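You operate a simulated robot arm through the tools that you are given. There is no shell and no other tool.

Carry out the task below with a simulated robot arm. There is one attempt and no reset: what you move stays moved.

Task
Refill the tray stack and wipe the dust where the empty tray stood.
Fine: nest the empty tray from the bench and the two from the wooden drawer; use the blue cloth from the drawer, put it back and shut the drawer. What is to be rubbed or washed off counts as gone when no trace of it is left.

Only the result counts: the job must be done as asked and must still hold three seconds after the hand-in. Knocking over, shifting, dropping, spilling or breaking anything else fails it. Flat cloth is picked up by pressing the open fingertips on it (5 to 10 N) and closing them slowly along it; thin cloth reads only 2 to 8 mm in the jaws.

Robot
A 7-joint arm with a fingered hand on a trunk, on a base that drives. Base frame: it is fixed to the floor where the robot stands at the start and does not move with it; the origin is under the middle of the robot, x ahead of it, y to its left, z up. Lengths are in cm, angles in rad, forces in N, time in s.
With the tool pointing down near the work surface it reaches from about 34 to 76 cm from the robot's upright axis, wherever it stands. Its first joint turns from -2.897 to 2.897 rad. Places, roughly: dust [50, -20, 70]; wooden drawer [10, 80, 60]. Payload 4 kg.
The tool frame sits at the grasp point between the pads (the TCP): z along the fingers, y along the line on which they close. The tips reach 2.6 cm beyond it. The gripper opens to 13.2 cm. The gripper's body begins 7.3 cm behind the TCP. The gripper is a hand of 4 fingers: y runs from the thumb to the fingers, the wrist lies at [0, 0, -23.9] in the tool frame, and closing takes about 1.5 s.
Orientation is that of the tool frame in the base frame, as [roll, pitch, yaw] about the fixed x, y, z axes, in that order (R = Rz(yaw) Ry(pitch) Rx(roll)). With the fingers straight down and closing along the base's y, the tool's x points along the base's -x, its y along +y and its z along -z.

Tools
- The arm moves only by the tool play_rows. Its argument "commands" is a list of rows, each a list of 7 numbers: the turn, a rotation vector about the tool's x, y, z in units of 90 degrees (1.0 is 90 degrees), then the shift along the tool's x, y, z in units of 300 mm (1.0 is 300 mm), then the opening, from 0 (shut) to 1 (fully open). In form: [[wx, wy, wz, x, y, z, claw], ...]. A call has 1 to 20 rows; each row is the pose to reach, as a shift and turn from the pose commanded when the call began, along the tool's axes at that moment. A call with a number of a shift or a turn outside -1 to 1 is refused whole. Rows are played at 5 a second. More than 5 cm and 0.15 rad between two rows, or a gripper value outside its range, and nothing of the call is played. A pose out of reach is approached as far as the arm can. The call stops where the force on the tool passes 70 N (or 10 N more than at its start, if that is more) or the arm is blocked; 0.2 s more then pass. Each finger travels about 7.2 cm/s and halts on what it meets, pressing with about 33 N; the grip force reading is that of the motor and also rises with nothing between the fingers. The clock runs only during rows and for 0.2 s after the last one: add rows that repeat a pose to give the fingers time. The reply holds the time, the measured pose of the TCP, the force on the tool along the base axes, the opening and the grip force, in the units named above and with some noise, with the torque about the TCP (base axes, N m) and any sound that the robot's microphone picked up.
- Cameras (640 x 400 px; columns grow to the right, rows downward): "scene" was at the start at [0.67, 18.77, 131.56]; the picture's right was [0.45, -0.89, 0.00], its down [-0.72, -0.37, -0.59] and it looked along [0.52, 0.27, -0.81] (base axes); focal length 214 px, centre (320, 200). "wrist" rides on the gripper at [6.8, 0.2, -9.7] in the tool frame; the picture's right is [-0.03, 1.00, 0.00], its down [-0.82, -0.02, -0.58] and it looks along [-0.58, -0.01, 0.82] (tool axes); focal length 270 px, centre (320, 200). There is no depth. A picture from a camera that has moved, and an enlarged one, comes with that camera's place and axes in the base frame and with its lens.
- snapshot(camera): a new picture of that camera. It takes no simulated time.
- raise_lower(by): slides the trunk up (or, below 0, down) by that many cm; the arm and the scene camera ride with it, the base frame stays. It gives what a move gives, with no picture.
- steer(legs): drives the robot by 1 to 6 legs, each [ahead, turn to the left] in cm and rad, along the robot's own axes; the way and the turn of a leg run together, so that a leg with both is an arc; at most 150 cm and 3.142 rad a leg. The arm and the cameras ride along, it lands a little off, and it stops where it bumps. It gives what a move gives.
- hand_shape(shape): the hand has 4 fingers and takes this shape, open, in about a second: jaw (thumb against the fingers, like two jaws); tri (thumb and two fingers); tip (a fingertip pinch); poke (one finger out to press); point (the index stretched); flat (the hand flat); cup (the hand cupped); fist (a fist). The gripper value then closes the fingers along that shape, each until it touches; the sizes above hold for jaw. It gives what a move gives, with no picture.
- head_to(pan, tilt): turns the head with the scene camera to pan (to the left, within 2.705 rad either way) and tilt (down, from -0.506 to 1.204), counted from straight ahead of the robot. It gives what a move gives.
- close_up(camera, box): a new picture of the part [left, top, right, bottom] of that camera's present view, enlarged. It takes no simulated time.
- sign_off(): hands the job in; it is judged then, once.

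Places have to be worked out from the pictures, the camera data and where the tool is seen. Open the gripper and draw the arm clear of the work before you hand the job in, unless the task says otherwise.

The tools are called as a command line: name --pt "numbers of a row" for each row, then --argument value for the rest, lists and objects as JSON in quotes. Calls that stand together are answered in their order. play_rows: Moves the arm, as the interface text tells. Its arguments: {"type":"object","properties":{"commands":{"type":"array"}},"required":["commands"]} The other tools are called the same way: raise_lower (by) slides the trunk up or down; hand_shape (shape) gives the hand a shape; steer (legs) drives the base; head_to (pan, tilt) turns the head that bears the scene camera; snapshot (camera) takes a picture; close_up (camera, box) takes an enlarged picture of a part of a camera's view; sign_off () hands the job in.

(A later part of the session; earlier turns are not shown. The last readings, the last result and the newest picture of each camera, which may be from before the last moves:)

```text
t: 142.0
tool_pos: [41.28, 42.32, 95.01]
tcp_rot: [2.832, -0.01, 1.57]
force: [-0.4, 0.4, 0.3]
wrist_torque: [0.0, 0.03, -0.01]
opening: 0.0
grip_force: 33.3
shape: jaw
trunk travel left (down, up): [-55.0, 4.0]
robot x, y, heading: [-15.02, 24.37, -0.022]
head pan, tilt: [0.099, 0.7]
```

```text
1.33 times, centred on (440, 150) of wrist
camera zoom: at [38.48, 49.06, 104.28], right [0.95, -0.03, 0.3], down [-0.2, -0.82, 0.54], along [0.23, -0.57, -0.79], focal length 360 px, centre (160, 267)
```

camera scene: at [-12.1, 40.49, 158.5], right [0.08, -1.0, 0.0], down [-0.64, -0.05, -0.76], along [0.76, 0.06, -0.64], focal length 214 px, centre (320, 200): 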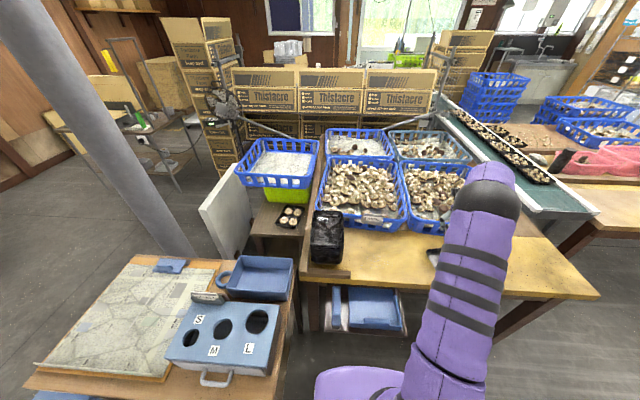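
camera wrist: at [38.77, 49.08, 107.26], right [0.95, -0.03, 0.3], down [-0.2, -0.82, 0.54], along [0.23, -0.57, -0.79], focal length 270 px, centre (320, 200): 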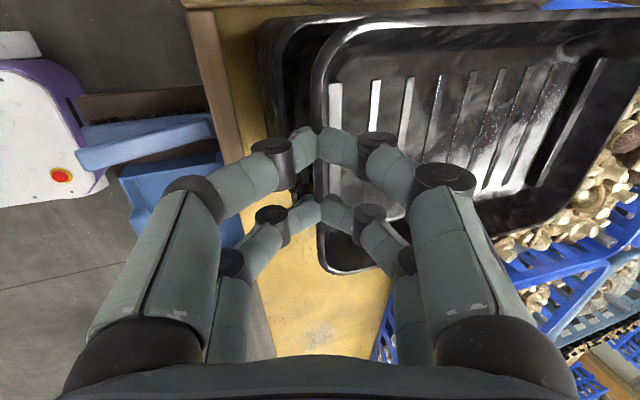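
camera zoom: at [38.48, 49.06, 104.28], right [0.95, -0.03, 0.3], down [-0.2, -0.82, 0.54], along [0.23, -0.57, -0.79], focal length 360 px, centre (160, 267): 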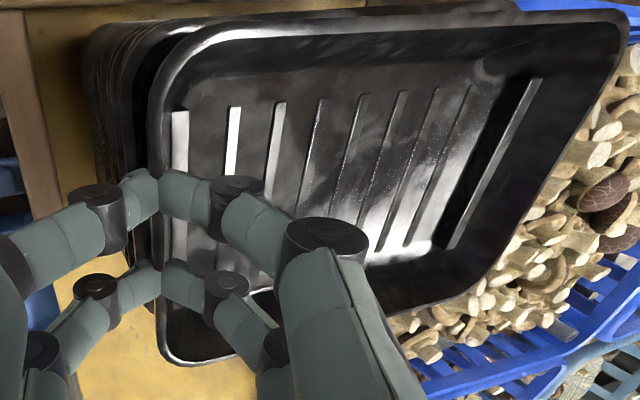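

Well centred; the held tray is rolled slightly (right side low). I'll trim that and continue down slowly.

play_rows --pt "0 -0.02 0 0 -0.004 0.012 0" --pt "0 -0.04 0 0 -0.008 0.026 0" --pt "0 -0.045 0 0 -0.012 0.04 0" --pt "0 -0.045 0 0 -0.016 0.052 0" --pt "0 -0.045 0 0 -0.02 0.062 0" --pt "0 -0.045 0 0 -0.02 0.062 0"

close_up --camera "scene" --box '[305, 205, 365, 265]'

close_up --camera "wrist" --box '[240, 0, 640, 300]'

```text
t: 143.4
tool_pos: [41.26, 42.35, 92.92]
tcp_rot: [2.829, 0.06, 1.55]
force: [0.1, 0.0, -0.1]
wrist_torque: [0.0, -0.01, -0.01]
opening: 0.0
grip_force: 32.9
shape: jaw
trunk travel left (down, up): [-55.0, 4.0]
robot x, y, heading: [-15.09, 24.35, -0.023]
head pan, tilt: [0.099, 0.7]
```

```text
6.67 times, centred on (335, 235) of scene
camera zoom: at [-12.11, 40.54, 158.5], right [0.08, -1.0, 0.0], down [-0.64, -0.05, -0.76], along [0.76, 0.06, -0.64], focal length 1430 px, centre (220, -33)
```

zoom: 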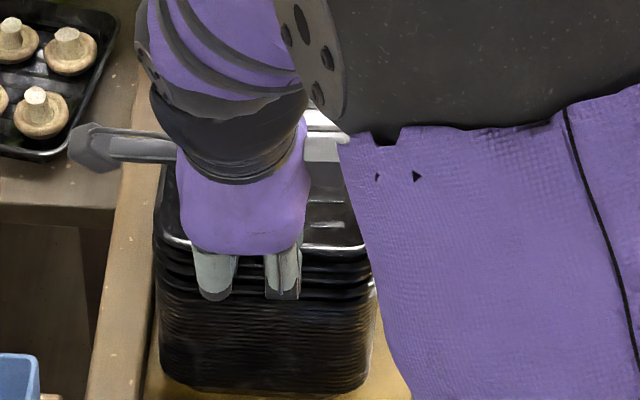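

```text
1.33 times, centred on (440, 150) of wrist
camera zoom: at [38.6, 49.76, 101.88], right [0.95, -0.03, 0.31], down [-0.21, -0.78, 0.59], along [0.22, -0.63, -0.75], focal length 360 px, centre (160, 267)
```

zoom: 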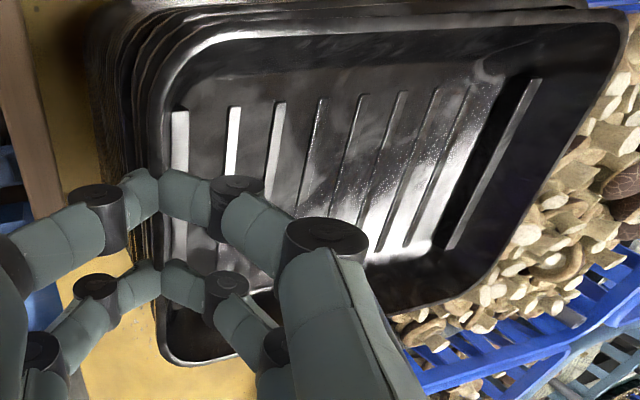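

Inserted with no force so far. I'll lower another ~4 mm and then open the fingers.

play_rows --pt "0 0 0 0 -0.002 0.007 0" --pt "0 0 0 0 -0.004 0.013 0" --pt "0 0 0 0 -0.004 0.013 0"

close_up --camera "scene" --box '[305, 205, 365, 265]'

```text
t: 144.2
tool_pos: [41.22, 42.35, 92.8]
tcp_rot: [2.832, 0.06, 1.551]
force: [-0.3, -0.3, 5.8]
wrist_torque: [0.25, -0.06, 0.02]
opening: 0.03
grip_force: 33.3
shape: jaw
trunk travel left (down, up): [-55.0, 4.0]
robot x, y, heading: [-15.2, 24.11, -0.017]
head pan, tilt: [0.099, 0.7]
```

```text
6.67 times, centred on (335, 235) of scene
camera zoom: at [-12.18, 40.51, 158.51], right [0.08, -1.0, 0.0], down [-0.64, -0.05, -0.77], along [0.76, 0.06, -0.64], focal length 1430 px, centre (220, -33)
```

zoom: 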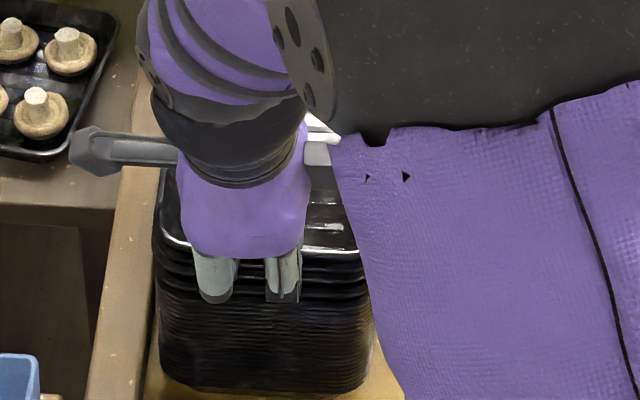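

Light contact (6 N) at the bottom. Now I open the fingers to release it.

play_rows --pt "0 0 0 0 0 0 0.05" --pt "0 0 0 0 0 0 0.1" --pt "0 0 0 0 0 0 0.16" --pt "0 0 0 0 0 0 0.22" --pt "0 0 0 0 0 0 0.28" --pt "0 0 0 0 0 0 0.28"

snapshot --camera "wrist"

close_up --camera "scene" --box '[305, 205, 365, 265]'

```text
t: 145.6
tool_pos: [41.31, 42.37, 92.46]
tcp_rot: [2.83, 0.06, 1.55]
force: [-0.7, 0.5, 0.3]
wrist_torque: [-0.01, 0.0, -0.03]
opening: 3.67
grip_force: 0.0
shape: jaw
trunk travel left (down, up): [-55.0, 4.0]
robot x, y, heading: [-15.08, 24.73, -0.023]
head pan, tilt: [0.099, 0.7]
```

```text
taken
camera wrist: at [38.63, 49.72, 101.51], right [0.95, -0.03, 0.31], down [-0.21, -0.78, 0.59], along [0.22, -0.63, -0.75], focal length 270 px, centre (320, 200)
```

wrist: 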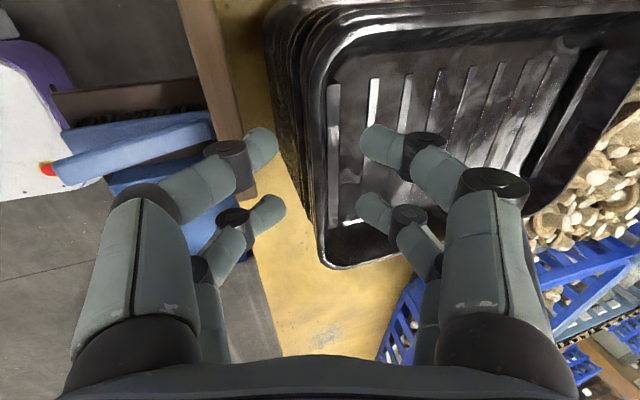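

```text
6.67 times, centred on (335, 235) of scene
camera zoom: at [-12.12, 40.54, 158.5], right [0.08, -1.0, 0.0], down [-0.64, -0.05, -0.76], along [0.76, 0.06, -0.64], focal length 1430 px, centre (220, -33)
```

zoom: 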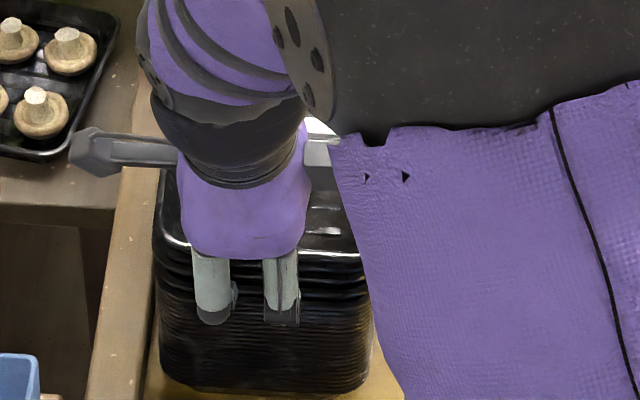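

Released. I'll withdraw along the hand's axis, then straighten the hand and back away from the stack.

play_rows --pt "0 0 0 0 0 -0.08 0.28" --pt "0 0 0 0 0 -0.2 0.28" --pt "0 0 0 0 0 -0.33 0.28" --pt "0.05 0.01 0 0 0 -0.45 0.28" --pt "0.1 0.02 0 0 -0.05 -0.57 0.28" --pt "0.15 0.03 0 0 -0.15 -0.66 0.28" --pt "0.19 0.038 0 0 -0.28 -0.7 0.28" --pt "0.19 0.038 0 0 -0.28 -0.7 0.28"

snapshot --camera "scene"

close_up --camera "scene" --box '[290, 200, 370, 280]'

close_up --camera "scene" --box '[400, 180, 560, 310]'

snapshot --camera "wrist"

```text
t: 147.4
tool_pos: [26.88, 43.6, 110.12]
tcp_rot: [3.131, 0.0, 1.557]
force: [-0.4, 0.5, 0.5]
wrist_torque: [0.03, -0.01, 0.03]
opening: 3.66
grip_force: 0.0
shape: jaw
trunk travel left (down, up): [-55.0, 4.0]
robot x, y, heading: [-15.21, 24.22, -0.02]
head pan, tilt: [0.099, 0.7]
```

```text
taken
camera scene: at [-12.14, 40.53, 158.5], right [0.08, -1.0, 0.0], down [-0.64, -0.05, -0.76], along [0.76, 0.06, -0.64], focal length 214 px, centre (320, 200)
```

scene: 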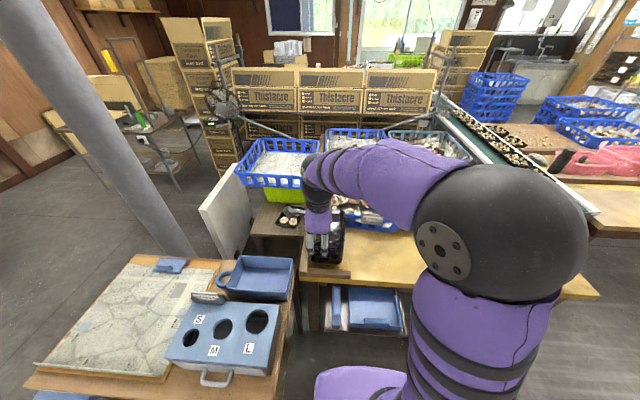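

```text
5.00 times, centred on (330, 240) of scene
camera zoom: at [-12.14, 40.53, 158.5], right [0.08, -1.0, 0.0], down [-0.64, -0.05, -0.76], along [0.76, 0.06, -0.64], focal length 1072 px, centre (270, 0)
```

zoom: 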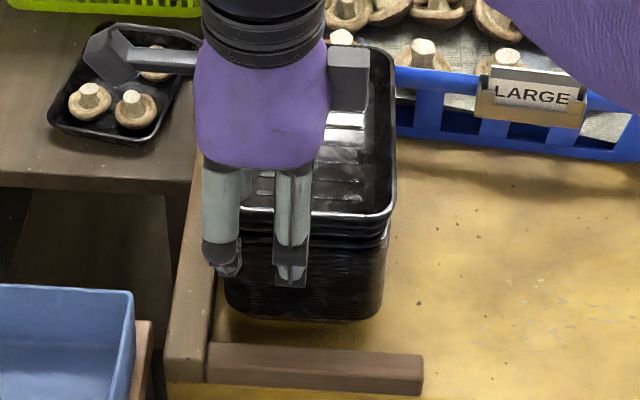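

```text
3.08 times, centred on (480, 245) of scene
camera zoom: at [-12.14, 40.53, 158.5], right [0.08, -1.0, 0.0], down [-0.64, -0.05, -0.76], along [0.76, 0.06, -0.64], focal length 660 px, centre (-172, 62)
```

zoom: 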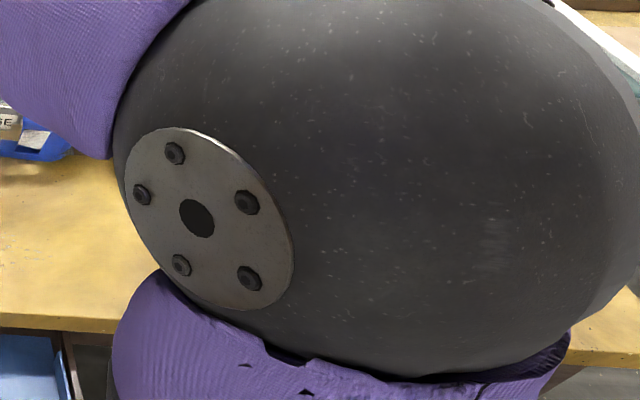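

```text
taken
camera wrist: at [27.0, 50.49, 119.76], right [1.0, -0.04, 0.01], down [-0.04, -0.82, 0.58], along [-0.01, -0.58, -0.82], focal length 270 px, centre (320, 200)
```

wrist: 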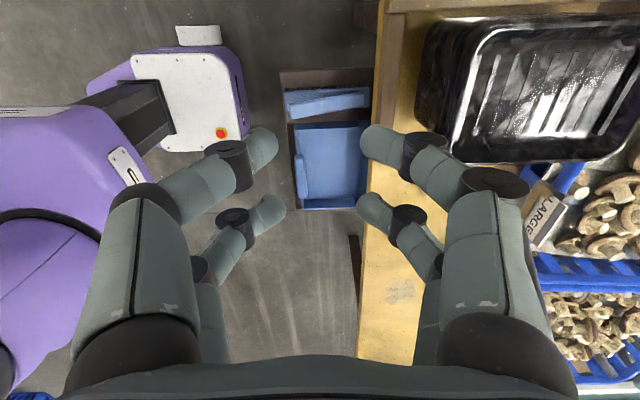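

A grey dust patch shows on the bench near (47,-13). I'll zoom in on it, then on the stack from the wrist.

close_up --camera "wrist" --box '[340, 230, 460, 350]'

close_up --camera "wrist" --box '[400, 0, 640, 180]'

```text
3.33 times, centred on (400, 290) of wrist
camera zoom: at [27.0, 50.49, 119.76], right [1.0, -0.04, 0.01], down [-0.04, -0.82, 0.58], along [-0.01, -0.58, -0.82], focal length 901 px, centre (53, -100)
```

zoom: 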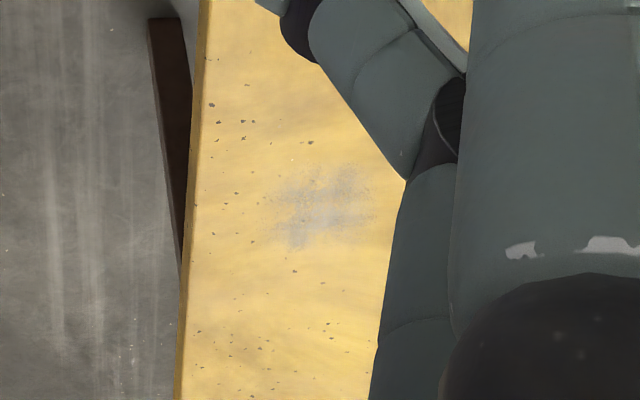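

```text
2.22 times, centred on (520, 90) of wrist
camera zoom: at [27.0, 50.49, 119.76], right [1.0, -0.04, 0.01], down [-0.04, -0.82, 0.58], along [-0.01, -0.58, -0.82], focal length 601 px, centre (-124, 444)
```

zoom: 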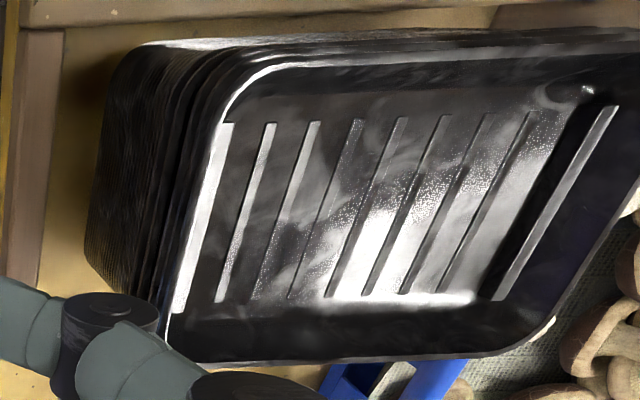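

The dust spans about x 43–52.5, y -20…-8. First I'll close the fingers and press lightly in the middle of the top tray, to make sure the trays are seated.

play_rows --pt "0 0 0 -0.01 0.14 0 0.1" --pt "0 0 0 -0.02 0.28 0 0" --pt "0 0 0 -0.03 0.42 0 0" --pt "0 0 0 -0.04 0.56 0.05 0" --pt "0 0 0 -0.05 0.69 0.15 0" --pt "0 0 0 -0.06 0.82 0.3 0" --pt "0 0 0 -0.06 0.82 0.44 0" --pt "0 0 0 -0.06 0.82 0.53 0" --pt "0 0 0 -0.06 0.82 0.53 0"

snapshot --camera "wrist"

close_up --camera "scene" --box '[290, 200, 370, 280]'

```text
refused: row 6 steps farther than a row can; nothing moved
```

```text
taken
camera wrist: at [27.0, 50.49, 119.76], right [1.0, -0.04, 0.01], down [-0.04, -0.82, 0.58], along [-0.01, -0.58, -0.82], focal length 270 px, centre (320, 200)
```

wrist: 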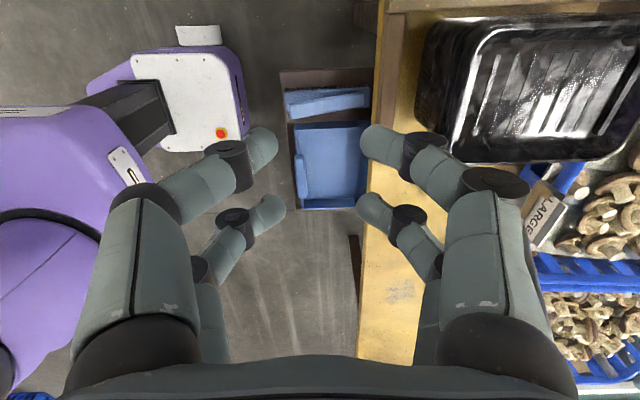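

```text
5.00 times, centred on (330, 240) of scene
camera zoom: at [-12.14, 40.53, 158.5], right [0.08, -1.0, 0.0], down [-0.64, -0.05, -0.76], along [0.76, 0.06, -0.64], focal length 1072 px, centre (270, 0)
```

zoom: 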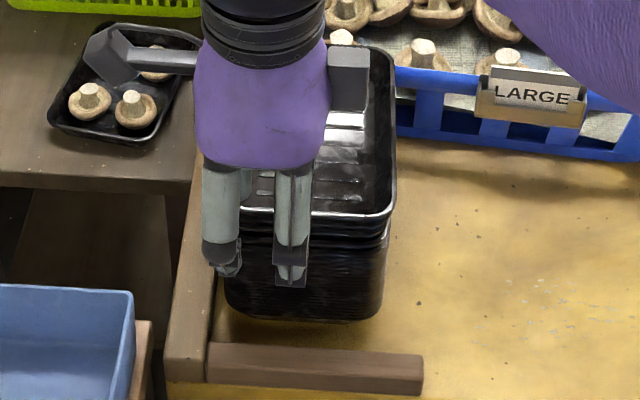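

One row was too long a step; I'll redo it with smaller steps.

play_rows --pt "0 0 0 -0.01 0.14 0 0.1" --pt "0 0 0 -0.02 0.28 0 0" --pt "0 0 0 -0.03 0.42 0 0" --pt "0 0 0 -0.04 0.56 0.03 0" --pt "0 0 0 -0.05 0.69 0.1 0" --pt "0 0 0 -0.06 0.8 0.2 0" --pt "0 0 0 -0.06 0.82 0.32 0" --pt "0 0 0 -0.06 0.82 0.44 0" --pt "0 0 0 -0.06 0.82 0.53 0" --pt "0 0 0 -0.06 0.82 0.53 0"

snapshot --camera "wrist"

close_up --camera "scene" --box '[290, 200, 370, 280]'

```text
t: 149.6
tool_pos: [51.68, 41.81, 94.38]
tcp_rot: [3.129, 0.0, 1.56]
force: [-0.6, -0.6, -0.3]
wrist_torque: [-0.03, -0.01, -0.02]
opening: 0.0
grip_force: 32.9
shape: jaw
trunk travel left (down, up): [-55.0, 4.0]
robot x, y, heading: [-15.29, 24.41, -0.02]
head pan, tilt: [0.099, 0.7]
```

```text
taken
camera wrist: at [51.82, 48.4, 104.12], right [1.0, -0.04, 0.01], down [-0.04, -0.82, 0.58], along [-0.01, -0.58, -0.82], focal length 270 px, centre (320, 200)
```

wrist: 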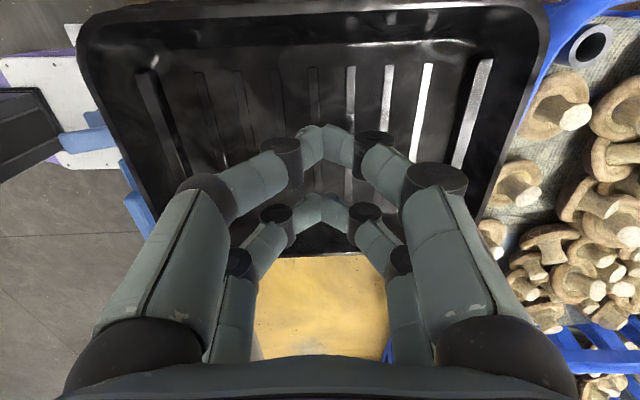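

```text
5.00 times, centred on (330, 240) of scene
camera zoom: at [-12.1, 40.54, 158.5], right [0.08, -1.0, 0.0], down [-0.64, -0.05, -0.76], along [0.76, 0.06, -0.64], focal length 1072 px, centre (270, 0)
```

zoom: 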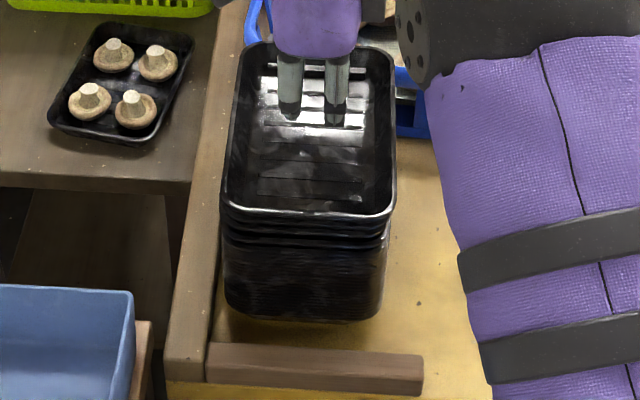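

The trays look neatly stacked. I'll lower gently to press the floor of the top tray.

play_rows --pt "0 0 0 0 0 0.02 0" --pt "0 0 0 0 0 0.04 0" --pt "0 0 0 0 0 0.06 0" --pt "0 0 0 0 0 0.075 0" --pt "0 0 0 0 0 0.075 0"

```text
t: 150.8
tool_pos: [51.8, 41.58, 92.17]
tcp_rot: [3.131, -0.001, 1.557]
force: [0.8, 0.7, -0.3]
wrist_torque: [0.02, -0.01, 0.02]
opening: 0.01
grip_force: 32.9
shape: jaw
trunk travel left (down, up): [-55.0, 4.0]
robot x, y, heading: [-15.06, 24.32, -0.018]
head pan, tilt: [0.099, 0.7]
```

No contact yet; I'll continue in small steps.

play_rows --pt "0 0 0 0 0 0.015 0" --pt "0 0 0 0 0 0.03 0" --pt "0 0 0 0 0 0.03 0"

play_rows --pt "0 0 0 0 0 0.012 0" --pt "0 0 0 0 0 0.02 0" --pt "0 0 0 0 0 0.02 0"

```text
t: 151.6
tool_pos: [51.71, 41.61, 91.37]
tcp_rot: [3.129, 0.0, 1.56]
force: [0.9, -0.5, 7.6]
wrist_torque: [0.11, -0.05, -0.03]
opening: 0.01
grip_force: 32.9
shape: jaw
trunk travel left (down, up): [-55.0, 4.0]
robot x, y, heading: [-15.12, 24.01, -0.025]
head pan, tilt: [0.099, 0.7]
```

```text
t: 152.4
tool_pos: [51.66, 41.57, 91.24]
tcp_rot: [3.12, -0.002, 1.56]
force: [1.3, 0.1, 43.2]
wrist_torque: [0.24, -0.1, -0.01]
opening: 0.0
grip_force: 33.3
shape: jaw
trunk travel left (down, up): [-55.0, 4.0]
robot x, y, heading: [-15.35, 24.46, -0.023]
head pan, tilt: [0.099, 0.7]
```

The stack is solidly seated (43 N with no give). Now I'll lift the hand high and swing back over to the drawer for the cloth.

play_rows --pt "0 0 0 0 0 -0.1 0" --pt "0 0 0 0 0 -0.24 0" --pt "0 0 0 0 0 -0.38 0" --pt "0 0 0 0 0 -0.52 0.2" --pt "0 0 0 0 0 -0.66 0.4" --pt "0 0 0 0 0 -0.8 0.4" --pt "0 0 0 0 0 -0.95 0.4"

play_rows --pt "0 0 0 0.1 -0.107 0 0.4" --pt "0 0 0 0.2 -0.223 0 0.4" --pt "0 0 0 0.3 -0.34 0 0.4" --pt "0 0 0 0.4 -0.457 0 0.4" --pt "0 0 0 0.483 -0.59 0 0.4" --pt "0 0 0 0.567 -0.723 0 0.4" --pt "0 0 0 0.65 -0.857 0 0.4"

play_rows --pt "0 0 0 0.067 -0.133 0 0.4" --pt "0 0 0 0.133 -0.267 0 0.4" --pt "0 0 0 0.183 -0.4 0 0.4" --pt "0 0 0 0.217 -0.55 0 0.4" --pt "0 0 0 0.233 -0.7 0 0.4" --pt "0 0 0 0.243 -0.85 0 0.4" --pt "0 0 0 0.233 -0.983 0 0.4"

play_rows --pt "0 0 0 -0.03 -0.14 0 0.4" --pt "0 0 0 -0.06 -0.28 0 0.4" --pt "0 0 0 -0.1 -0.417 0 0.4" --pt "0 0 0 -0.1 -0.417 0 0.4"

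raise_lower --by -25

snapshot --camera "wrist"

snapshot --camera "scene"

```text
t: 154.0
tool_pos: [51.25, 41.59, 118.84]
tcp_rot: [3.134, 0.003, 1.558]
force: [-0.5, 0.4, -0.1]
wrist_torque: [0.01, -0.02, 0.0]
opening: 5.28
grip_force: 0.0
shape: jaw
trunk travel left (down, up): [-55.0, 4.0]
robot x, y, heading: [-15.07, 24.36, -0.024]
head pan, tilt: [0.099, 0.7]
```

```text
t: 155.6
tool_pos: [25.81, 61.53, 118.76]
tcp_rot: [3.128, 0.0, 1.558]
force: [0.5, -0.3, -0.2]
wrist_torque: [-0.02, -0.02, 0.02]
opening: 5.28
grip_force: 0.1
shape: jaw
out of reach, approached as far as the arm can: row 1, 2
trunk travel left (down, up): [-55.0, 4.0]
robot x, y, heading: [-15.26, 24.4, -0.022]
head pan, tilt: [0.099, 0.7]
```

```text
t: 157.2
tool_pos: [-3.52, 68.66, 118.38]
tcp_rot: [3.128, 0.0, 1.558]
force: [-0.3, 0.1, 0.2]
wrist_torque: [0.02, 0.01, -0.02]
opening: 5.28
grip_force: 0.1
shape: jaw
trunk travel left (down, up): [-55.0, 4.0]
robot x, y, heading: [-14.89, 24.53, -0.024]
head pan, tilt: [0.099, 0.7]
```

```text
t: 158.2
tool_pos: [-16.06, 65.8, 118.13]
tcp_rot: [3.13, 0.0, 1.559]
force: [-1.1, 0.1, 0.3]
wrist_torque: [-0.02, 0.02, -0.01]
opening: 5.25
grip_force: 0.0
shape: jaw
trunk travel left (down, up): [-55.0, 4.0]
robot x, y, heading: [-15.09, 24.41, -0.023]
head pan, tilt: [0.099, 0.7]
```

```text
t: 160.8
tool_pos: [-16.01, 65.87, 93.27]
tcp_rot: [3.132, 0.001, 1.558]
force: [-0.2, -0.7, -0.5]
wrist_torque: [0.0, 0.01, 0.0]
opening: 5.28
grip_force: 0.1
shape: jaw
trunk travel left (down, up): [-30.0, 29.0]
robot x, y, heading: [-15.23, 24.14, -0.022]
head pan, tilt: [0.099, 0.7]
```

```text
taken
camera wrist: at [-15.84, 72.64, 102.94], right [1.0, -0.04, 0.01], down [-0.04, -0.82, 0.58], along [-0.01, -0.58, -0.82], focal length 270 px, centre (320, 200)
```

wrist: 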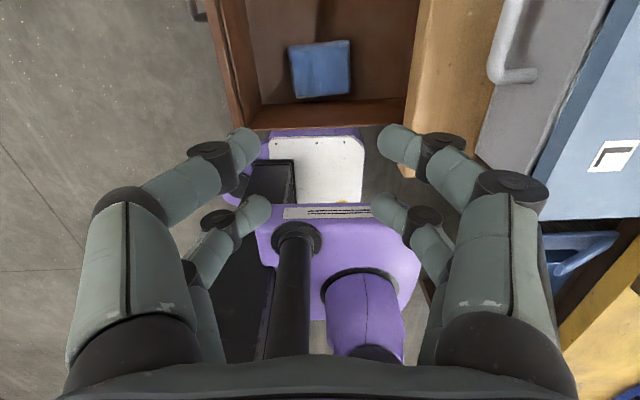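

```text
taken
camera scene: at [-12.14, 40.54, 133.5], right [0.08, -1.0, 0.0], down [-0.64, -0.05, -0.76], along [0.76, 0.06, -0.64], focal length 214 px, centre (320, 200)
```

scene: 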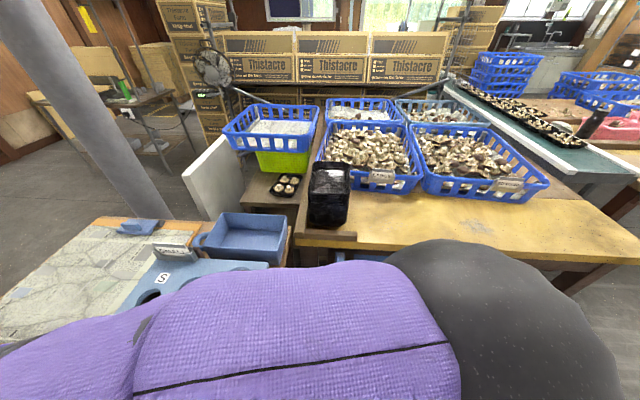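

The folded cloth is at about (-15.1,65), 9×8 cm. I'll descend over it with jaws open about 6.5 cm closing along x.

play_rows --pt "0 0 0 -0.015 0.015 0.12 0.5" --pt "0 0 0 -0.03 0.03 0.25 0.5" --pt "0 0 0 -0.03 0.03 0.38 0.5" --pt "0 0 0 -0.03 0.03 0.51 0.5" --pt "0 0 0 -0.03 0.03 0.64 0.5" --pt "0 0 0 -0.03 0.03 0.77 0.5" --pt "0 0 0 -0.03 0.03 0.88 0.5" --pt "0 0 0 -0.03 0.03 0.97 0.5" --pt "0 0 0 -0.03 0.03 0.97 0.5"

snapshot --camera "wrist"

```text
t: 162.8
tool_pos: [-14.55, 64.99, 63.91]
tcp_rot: [3.13, 0.001, 1.558]
force: [-0.8, 0.0, 0.4]
wrist_torque: [-0.01, -0.03, 0.01]
opening: 6.54
grip_force: 0.0
shape: jaw
trunk travel left (down, up): [-30.0, 29.0]
robot x, y, heading: [-15.01, 24.12, -0.021]
head pan, tilt: [0.099, 0.7]
```

```text
taken
camera wrist: at [-14.52, 71.76, 73.88], right [1.0, -0.04, 0.01], down [-0.04, -0.82, 0.58], along [-0.01, -0.58, -0.82], focal length 270 px, centre (320, 200)
```

wrist: 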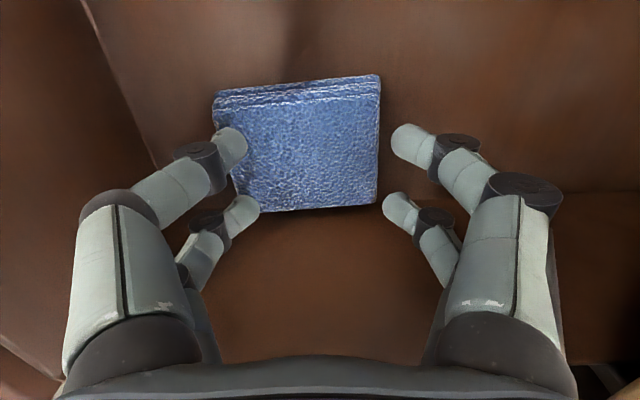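

The cloth's centre is 0.9 cm toward -x from the hand. I'll shift and lower in small steps to touch it.

play_rows --pt "0 0 0 -0.013 -0.03 0.02 0.5" --pt "0 0 0 -0.013 -0.03 0.045 0.5" --pt "0 0 0 -0.013 -0.03 0.065 0.5" --pt "0 0 0 -0.013 -0.03 0.065 0.5"

play_rows --pt "0 0 0 0 0 0.012 0.5" --pt "0 0 0 0 0 0.02 0.5" --pt "0 0 0 0 0 0.02 0.5"

snapshot --camera "wrist"

```text
t: 163.5
tool_pos: [-15.74, 64.77, 63.56]
tcp_rot: [3.131, -0.017, 1.56]
force: [-0.9, -9.4, 46.0]
wrist_torque: [-0.59, 0.45, 0.01]
opening: 6.48
grip_force: 0.1
shape: jaw
trunk travel left (down, up): [-30.0, 29.0]
robot x, y, heading: [-15.36, 24.4, -0.029]
head pan, tilt: [0.099, 0.7]
stopped in row 3: the force on the tool passed its limit at 80 N (the readings are from after the stop); the commanded pose is now the measured one
```

```text
t: 163.8
tool_pos: [-15.76, 64.95, 63.57]
tcp_rot: [3.134, -0.021, 1.559]
force: [0.9, -8.8, 43.3]
wrist_torque: [-0.67, 0.14, 0.05]
opening: 6.52
grip_force: 0.1
shape: jaw
trunk travel left (down, up): [-30.0, 29.0]
robot x, y, heading: [-15.23, 24.34, -0.024]
head pan, tilt: [0.099, 0.7]
stopped in row 1: the force on the tool passed its limit at 76 N (the readings are from after the stop); the commanded pose is now the measured one
```

```text
taken
camera wrist: at [-15.67, 71.63, 73.44], right [1.0, -0.04, 0.01], down [-0.04, -0.83, 0.56], along [-0.01, -0.56, -0.83], focal length 270 px, centre (320, 200)
```

wrist: 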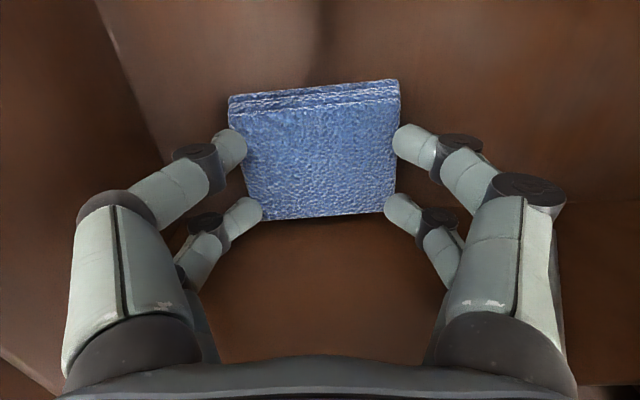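

The pack is thicker than I thought: the tips touch its top at z≈61 (about 4 cm thick, 8 cm wide). I'll lift, open to 10 cm and come down on both sides of it instead.

play_rows --pt "0 0 0 0 0 -0.03 0.5" --pt "0 0 0 0 0 -0.06 0.6" --pt "0 0 0 0 0 -0.06 0.76" --pt "0 0 0 0 0 -0.06 0.76" --pt "0 0 0 0 0 -0.06 0.76"

snapshot --camera "wrist"

```text
t: 165.0
tool_pos: [-15.75, 65.05, 64.95]
tcp_rot: [3.129, -0.016, 1.559]
force: [0.4, -0.2, -0.8]
wrist_torque: [-0.04, 0.0, 0.0]
opening: 10.02
grip_force: 0.0
shape: jaw
trunk travel left (down, up): [-30.0, 29.0]
robot x, y, heading: [-14.89, 24.2, -0.022]
head pan, tilt: [0.099, 0.7]
```

```text
taken
camera wrist: at [-15.64, 71.67, 74.91], right [1.0, -0.04, 0.01], down [-0.04, -0.82, 0.57], along [-0.01, -0.56, -0.82], focal length 270 px, centre (320, 200)
```

wrist: 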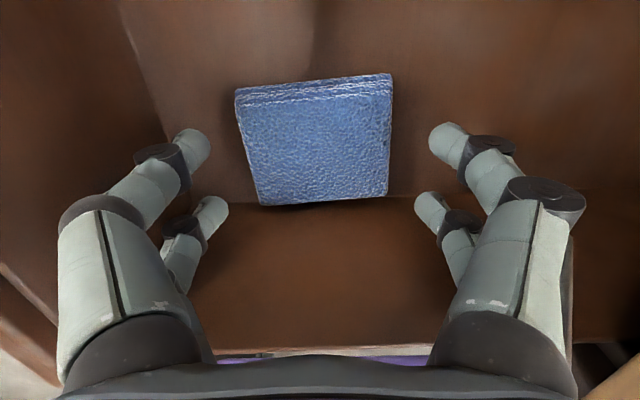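

The fingers straddle the cloth. I'll shift 1.2 cm in +y to centre them and lower beside it.

play_rows --pt "0 0 0 0.02 0 0.0 0.76" --pt "0 0 0 0.04 0 0.03 0.76" --pt "0 0 0 0.04 0 0.06 0.76" --pt "0 0 0 0.04 0 0.085 0.76" --pt "0 0 0 0.04 0 0.085 0.76"

snapshot --camera "wrist"

```text
t: 166.2
tool_pos: [-15.83, 66.4, 62.53]
tcp_rot: [3.132, -0.016, 1.559]
force: [-0.8, -0.1, 0.6]
wrist_torque: [-0.02, 0.0, -0.01]
opening: 10.0
grip_force: 0.1
shape: jaw
trunk travel left (down, up): [-30.0, 29.0]
robot x, y, heading: [-15.33, 24.39, -0.018]
head pan, tilt: [0.099, 0.7]
```

```text
taken
camera wrist: at [-15.59, 72.93, 72.37], right [1.0, -0.04, 0.01], down [-0.04, -0.82, 0.57], along [-0.01, -0.57, -0.82], focal length 270 px, centre (320, 200)
```

wrist: 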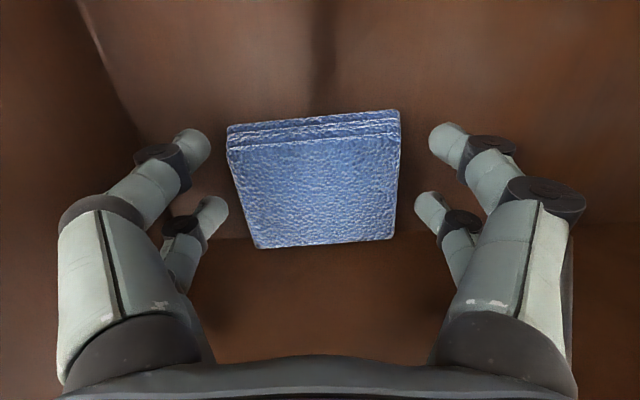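

Clear on both sides. I'll lower 1 cm more and close slowly on the cloth's sides.

play_rows --pt "0 0 0 0 0 0.018 0.76" --pt "0 0 0 0 0 0.035 0.76" --pt "0 0 0 0 0 0.035 0.7" --pt "0 0 0 0 0 0.035 0.62" --pt "0 0 0 0 0 0.035 0.54" --pt "0 0 0 0 0 0.035 0.46" --pt "0 0 0 0 0 0.035 0.38" --pt "0 0 0 0 0 0.035 0.3" --pt "0 0 0 0 0 0.035 0.3"

snapshot --camera "wrist"

```text
t: 168.2
tool_pos: [-15.75, 66.32, 61.48]
tcp_rot: [3.132, -0.016, 1.56]
force: [-0.8, -0.1, 0.8]
wrist_torque: [0.03, -0.01, -0.03]
opening: 8.17
grip_force: 33.2
shape: jaw
trunk travel left (down, up): [-30.0, 29.0]
robot x, y, heading: [-14.88, 24.43, -0.024]
head pan, tilt: [0.099, 0.7]
```

```text
taken
camera wrist: at [-15.58, 72.93, 71.32], right [1.0, -0.04, 0.01], down [-0.04, -0.82, 0.57], along [-0.01, -0.56, -0.82], focal length 270 px, centre (320, 200)
```

wrist: 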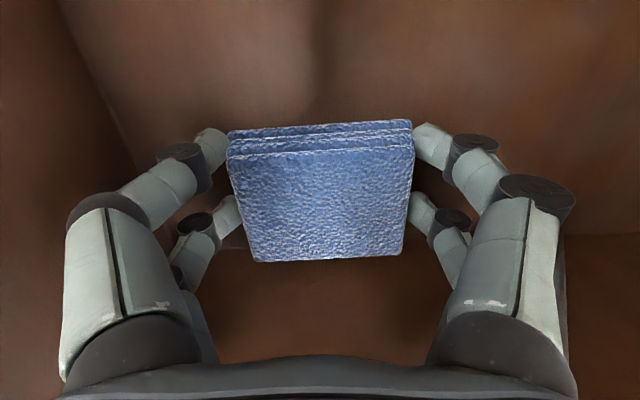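

The cloth behaves as a firm pack, gripped at 8.2 cm. I'll lift it.

play_rows --pt "0 0 0 0 0 -0.04 0.3" --pt "0 0 0 0 0 -0.1 0.3" --pt "0 0 0 0 0 -0.2 0.3" --pt "0 0 0 0 0 -0.32 0.3" --pt "0 0 0 0 0 -0.45 0.3" --pt "0 0 0 0 0 -0.6 0.3" --pt "0 0 0 0 0 -0.74 0.3" --pt "0 0 0 0 0 -0.88 0.3" --pt "0 0 0 0 0 -1.0 0.3" --pt "0 0 0 0 0 -1.0 0.3"

snapshot --camera "wrist"

head_to --pan 1.4 --tilt 0.9

close_up --camera "scene" --box '[230, 140, 410, 330]'

```text
t: 170.4
tool_pos: [-16.03, 65.84, 91.73]
tcp_rot: [3.131, -0.014, 1.559]
force: [0.7, 0.1, -0.4]
wrist_torque: [-0.01, -0.04, 0.02]
opening: 8.18
grip_force: 33.3
shape: jaw
trunk travel left (down, up): [-30.0, 29.0]
robot x, y, heading: [-15.13, 24.1, -0.019]
head pan, tilt: [0.099, 0.7]
```

```text
taken
camera wrist: at [-15.85, 72.52, 101.47], right [1.0, -0.04, 0.01], down [-0.04, -0.82, 0.57], along [-0.01, -0.57, -0.82], focal length 270 px, centre (320, 200)
```

wrist: 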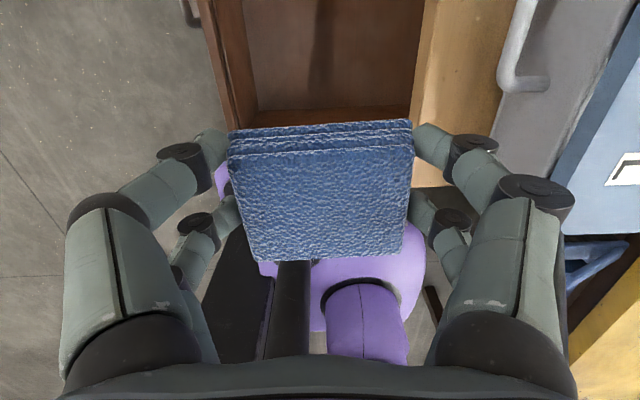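

```text
t: 171.9
tool_pos: [-15.99, 65.94, 91.53]
tcp_rot: [3.131, -0.016, 1.56]
force: [-0.2, 0.0, -0.2]
wrist_torque: [0.01, -0.01, 0.01]
opening: 8.18
grip_force: 33.5
shape: jaw
trunk travel left (down, up): [-30.0, 29.0]
robot x, y, heading: [-15.14, 24.2, -0.02]
head pan, tilt: [1.4, 0.901]
```

```text
2.11 times, centred on (320, 235) of scene
camera zoom: at [-19.15, 47.29, 131.88], right [0.98, -0.19, 0.0], down [-0.15, -0.77, -0.62], along [0.12, 0.61, -0.78], focal length 452 px, centre (320, 126)
```

zoom: 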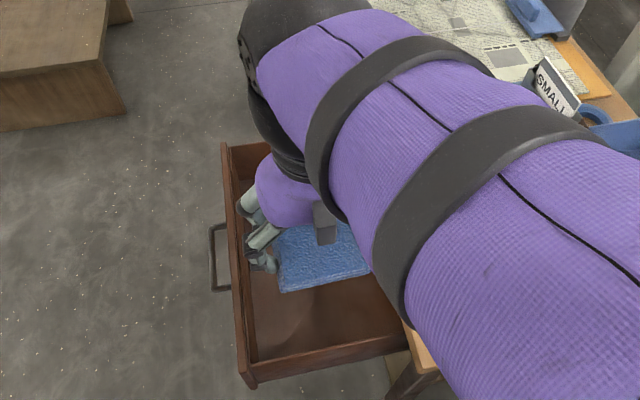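

The cloth is up and the drawer holds only the brush. The dust is too far from here, so I'll raise the arm, swing it to the front, and then drive back near the origin.

play_rows --pt "0 0 0 0 0 -0.15 0.3" --pt "0 0 0 0 0 -0.3 0.3" --pt "0 0 0 0 0 -0.45 0.3" --pt "0 0 0 0 0 -0.6 0.3"

play_rows --pt "0 0 0 0.023 0.15 0 0.3" --pt "0 0 0 0.04 0.3 0 0.3" --pt "0 0 0 0.047 0.45 0 0.3" --pt "0 0 0 0.03 0.6 0 0.3" --pt "0 0 0 -0.02 0.75 0 0.3" --pt "0 0 0 -0.087 0.883 0 0.3"

play_rows --pt "0 0 0 -0.083 0.133 0 0.3" --pt "0 0 0 -0.183 0.25 0 0.3" --pt "0 0 0 -0.29 0.367 0 0.3" --pt "0 0 0 -0.407 0.467 0 0.3" --pt "0 0 0 -0.533 0.55 0 0.3" --pt "0 0 0 -0.667 0.617 0 0.3" --pt "0 0 0 -0.817 0.65 0 0.3" --pt "0 0 0 -0.817 0.65 0 0.3"

steer --legs '[[-35, 0], [28.8, -0.911], [28.8, 0.93]]'

snapshot --camera "wrist"

```text
t: 172.9
tool_pos: [-16.18, 65.74, 109.14]
tcp_rot: [3.13, 0.004, 1.56]
force: [0.1, -0.2, 0.1]
wrist_torque: [0.0, 0.0, 0.01]
opening: 8.17
grip_force: 33.0
shape: jaw
trunk travel left (down, up): [-30.0, 29.0]
robot x, y, heading: [-15.28, 24.13, -0.02]
head pan, tilt: [1.4, 0.901]
```

```text
t: 174.3
tool_pos: [10.3, 62.85, 109.69]
tcp_rot: [3.132, -0.016, 1.562]
force: [-0.6, -0.3, -0.8]
wrist_torque: [0.02, 0.0, 0.03]
opening: 8.18
grip_force: 33.0
shape: jaw
trunk travel left (down, up): [-30.0, 29.0]
robot x, y, heading: [-14.93, 24.55, -0.024]
head pan, tilt: [1.4, 0.901]
```

```text
t: 176.1
tool_pos: [29.58, 37.77, 109.57]
tcp_rot: [3.133, -0.016, 1.56]
force: [-0.1, 0.4, -0.1]
wrist_torque: [0.03, 0.0, 0.0]
opening: 8.16
grip_force: 32.4
shape: jaw
trunk travel left (down, up): [-30.0, 29.0]
robot x, y, heading: [-14.74, 24.43, -0.024]
head pan, tilt: [1.4, 0.901]
```

```text
t: 183.6
tool_pos: [43.68, 14.39, 109.53]
tcp_rot: [3.131, -0.016, 1.582]
force: [-1.0, 0.2, -0.1]
wrist_torque: [0.01, 0.0, 0.0]
opening: 8.16
grip_force: 33.0
shape: jaw
trunk travel left (down, up): [-30.0, 29.0]
robot x, y, heading: [-0.64, -0.12, -0.008]
head pan, tilt: [1.4, 0.901]
```

```text
taken
camera wrist: at [43.65, 21.02, 119.4], right [1.0, -0.02, 0.01], down [-0.02, -0.82, 0.56], along [0.0, -0.57, -0.82], focal length 270 px, centre (320, 200)
```

wrist: 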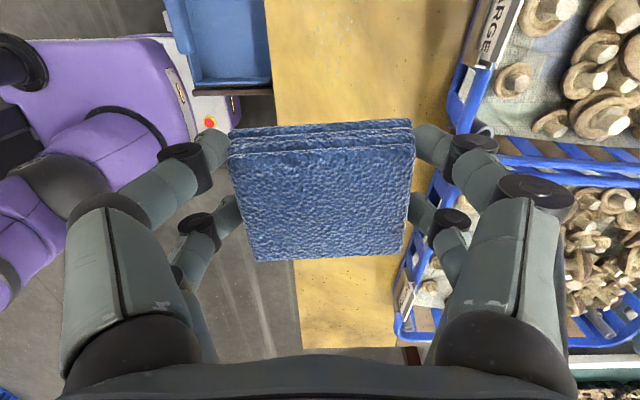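

I'm back near the origin with the cloth. I'll move over the dust at (48,-14) and lower to just above the bench.

play_rows --pt "0 0 0 -0.12 0.017 0 0.3" --pt "0 0 0 -0.24 0.034 0 0.3" --pt "0 0 0 -0.36 0.05 0 0.3" --pt "0 0 0 -0.48 0.067 0 0.3" --pt "0 0 0 -0.6 0.084 0 0.3" --pt "0 0 0 -0.72 0.1 0 0.3" --pt "0 0 0 -0.84 0.117 0 0.3" --pt "0 0 0 -0.948 0.133 0 0.3" --pt "0 0 0 -0.948 0.133 0 0.3"

snapshot --camera "wrist"

head_to --pan -0.3 --tilt 0.8

snapshot --camera "scene"

```text
t: 185.6
tool_pos: [47.95, -14.18, 109.14]
tcp_rot: [3.133, -0.016, 1.582]
force: [0.5, 0.1, -0.7]
wrist_torque: [0.03, 0.02, 0.0]
opening: 8.14
grip_force: 33.6
shape: jaw
trunk travel left (down, up): [-30.0, 29.0]
robot x, y, heading: [-0.32, -0.2, -0.002]
head pan, tilt: [1.4, 0.901]
```

```text
taken
camera wrist: at [47.88, -7.5, 118.95], right [1.0, -0.02, 0.01], down [-0.02, -0.82, 0.56], along [0.0, -0.56, -0.83], focal length 270 px, centre (320, 200)
```

wrist: 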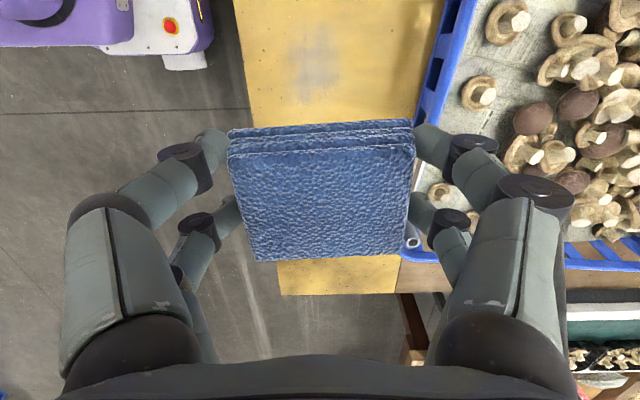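

```text
t: 187.3
tool_pos: [47.9, -14.14, 109.06]
tcp_rot: [3.133, -0.016, 1.581]
force: [0.7, -0.7, 0.1]
wrist_torque: [0.01, -0.02, 0.0]
opening: 8.16
grip_force: 33.0
shape: jaw
trunk travel left (down, up): [-30.0, 29.0]
robot x, y, heading: [-1.04, 0.16, -0.006]
head pan, tilt: [-0.3, 0.799]
```

```text
taken
camera scene: at [1.18, 12.88, 132.68], right [-0.3, -0.95, 0.0], down [-0.68, 0.21, -0.7], along [0.67, -0.21, -0.72], focal length 214 px, centre (320, 200)
```

scene: 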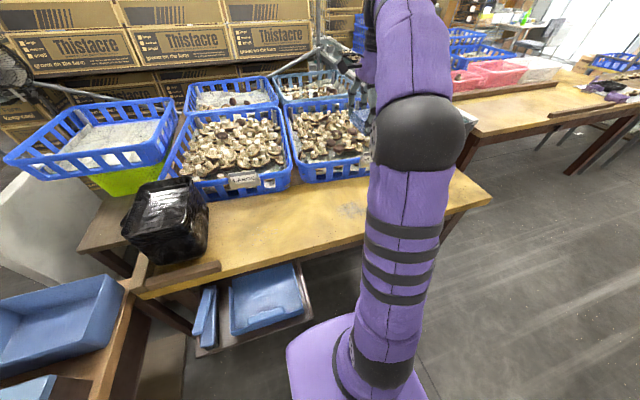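

close_up --camera "wrist" --box '[240, 0, 420, 125]'

close_up --camera "scene" --box '[280, 170, 400, 250]'

```text
3.20 times, centred on (330, 62) of wrist
camera zoom: at [47.87, -7.46, 118.95], right [1.0, -0.02, 0.01], down [-0.02, -0.82, 0.56], along [0.0, -0.57, -0.82], focal length 865 px, centre (288, 640)
```

zoom: 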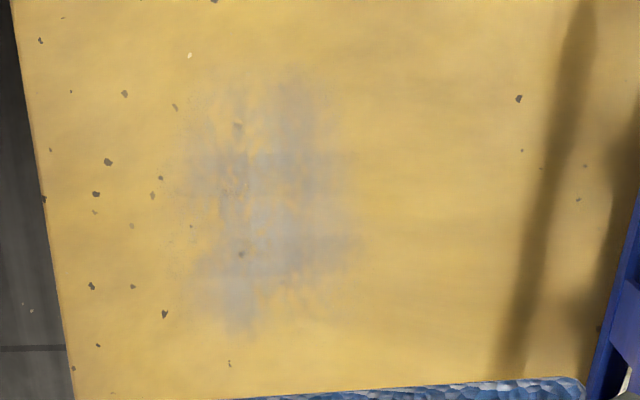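

```text
5.00 times, centred on (340, 210) of scene
camera zoom: at [1.18, 12.88, 132.68], right [-0.3, -0.95, 0.0], down [-0.68, 0.21, -0.7], along [0.67, -0.21, -0.72], focal length 1072 px, centre (220, 150)
```

zoom: 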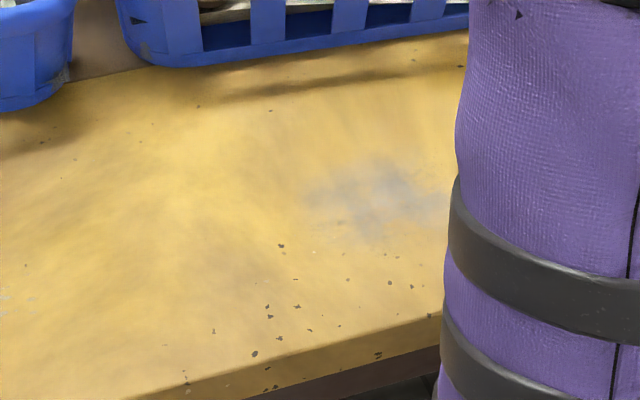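

The dust spans x 42.8–51.5, y -20…-8.4. I'll lower the cloth to just above the bench at its centre.

play_rows --pt "0 0 0 0 -0.01 0.14 0.3" --pt "0 0 0 0 -0.02 0.28 0.3" --pt "0 0 0 0 -0.02 0.42 0.3" --pt "0 0 0 0 -0.02 0.56 0.3" --pt "0 0 0 0 -0.02 0.7 0.3" --pt "0 0 0 0 -0.02 0.82 0.3" --pt "0 0 0 0 -0.02 0.92 0.3" --pt "0 0 0 0 -0.02 0.96 0.3" --pt "0 0 0 0 -0.02 0.96 0.3"

snapshot --camera "wrist"

```text
t: 189.3
tool_pos: [47.61, -13.59, 80.4]
tcp_rot: [3.133, -0.016, 1.582]
force: [-0.4, 0.7, -0.3]
wrist_torque: [0.0, 0.01, 0.0]
opening: 8.13
grip_force: 33.1
shape: jaw
trunk travel left (down, up): [-30.0, 29.0]
robot x, y, heading: [-0.85, -0.21, -0.003]
head pan, tilt: [-0.3, 0.799]
```

```text
taken
camera wrist: at [47.63, -6.95, 90.14], right [1.0, -0.02, 0.01], down [-0.02, -0.82, 0.56], along [0.0, -0.57, -0.82], focal length 270 px, centre (320, 200)
```

wrist: 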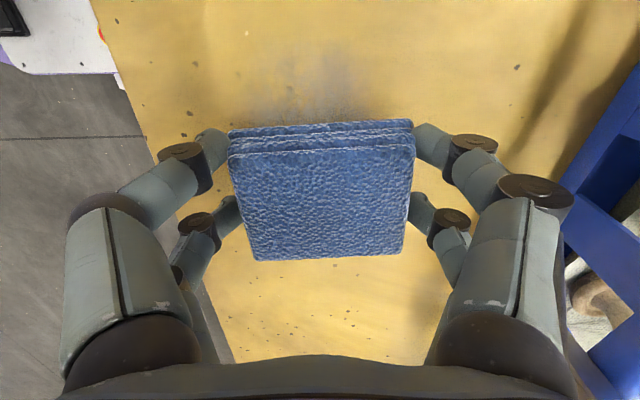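

No contact yet. I'll go down in small steps until the cloth presses lightly.

play_rows --pt "0 0 0 0 0 0.015 0.3" --pt "0 0 0 0 0 0.03 0.3" --pt "0 0 0 0 0 0.04 0.3" --pt "0 0 0 0 0 0.04 0.3"

play_rows --pt "0 0 0 0 0 0.01 0.3" --pt "0 0 0 0 0 0.017 0.3" --pt "0 0 0 0 0 0.017 0.3"

```text
t: 190.3
tool_pos: [47.44, -13.44, 79.19]
tcp_rot: [3.131, -0.016, 1.58]
force: [-0.6, -0.1, -0.5]
wrist_torque: [0.0, -0.01, 0.01]
opening: 8.13
grip_force: 33.5
shape: jaw
trunk travel left (down, up): [-30.0, 29.0]
robot x, y, heading: [-0.75, 0.02, 0.003]
head pan, tilt: [-0.3, 0.799]
```

```text
t: 191.1
tool_pos: [47.57, -13.56, 78.6]
tcp_rot: [3.134, -0.015, 1.58]
force: [-0.6, -0.1, -0.3]
wrist_torque: [-0.02, -0.02, -0.01]
opening: 8.14
grip_force: 33.0
shape: jaw
trunk travel left (down, up): [-30.0, 29.0]
robot x, y, heading: [-0.27, -0.49, -0.0]
head pan, tilt: [-0.3, 0.799]
```

play_rows --pt "0 0 0 0 0 0.008 0.3" --pt "0 0 0 0 0 0.015 0.3" --pt "0 0 0 0 0 0.015 0.3"

play_rows --pt "0 0 0 0 0 0.007 0.3" --pt "0 0 0 0 0 0.01 0.3" --pt "0 0 0 0 0 0.01 0.3"

```text
t: 191.9
tool_pos: [47.49, -13.48, 78.12]
tcp_rot: [3.132, -0.016, 1.581]
force: [1.0, 0.2, -0.7]
wrist_torque: [0.01, 0.05, -0.03]
opening: 8.12
grip_force: 32.7
shape: jaw
trunk travel left (down, up): [-30.0, 29.0]
robot x, y, heading: [-0.69, -0.23, -0.002]
head pan, tilt: [-0.3, 0.799]
```

```text
t: 192.7
tool_pos: [47.63, -13.47, 77.99]
tcp_rot: [3.132, -0.017, 1.581]
force: [-0.1, 0.2, -0.6]
wrist_torque: [0.0, 0.0, 0.0]
opening: 8.14
grip_force: 32.5
shape: jaw
trunk travel left (down, up): [-30.0, 29.0]
robot x, y, heading: [-0.83, 0.05, -0.003]
head pan, tilt: [-0.3, 0.799]
```

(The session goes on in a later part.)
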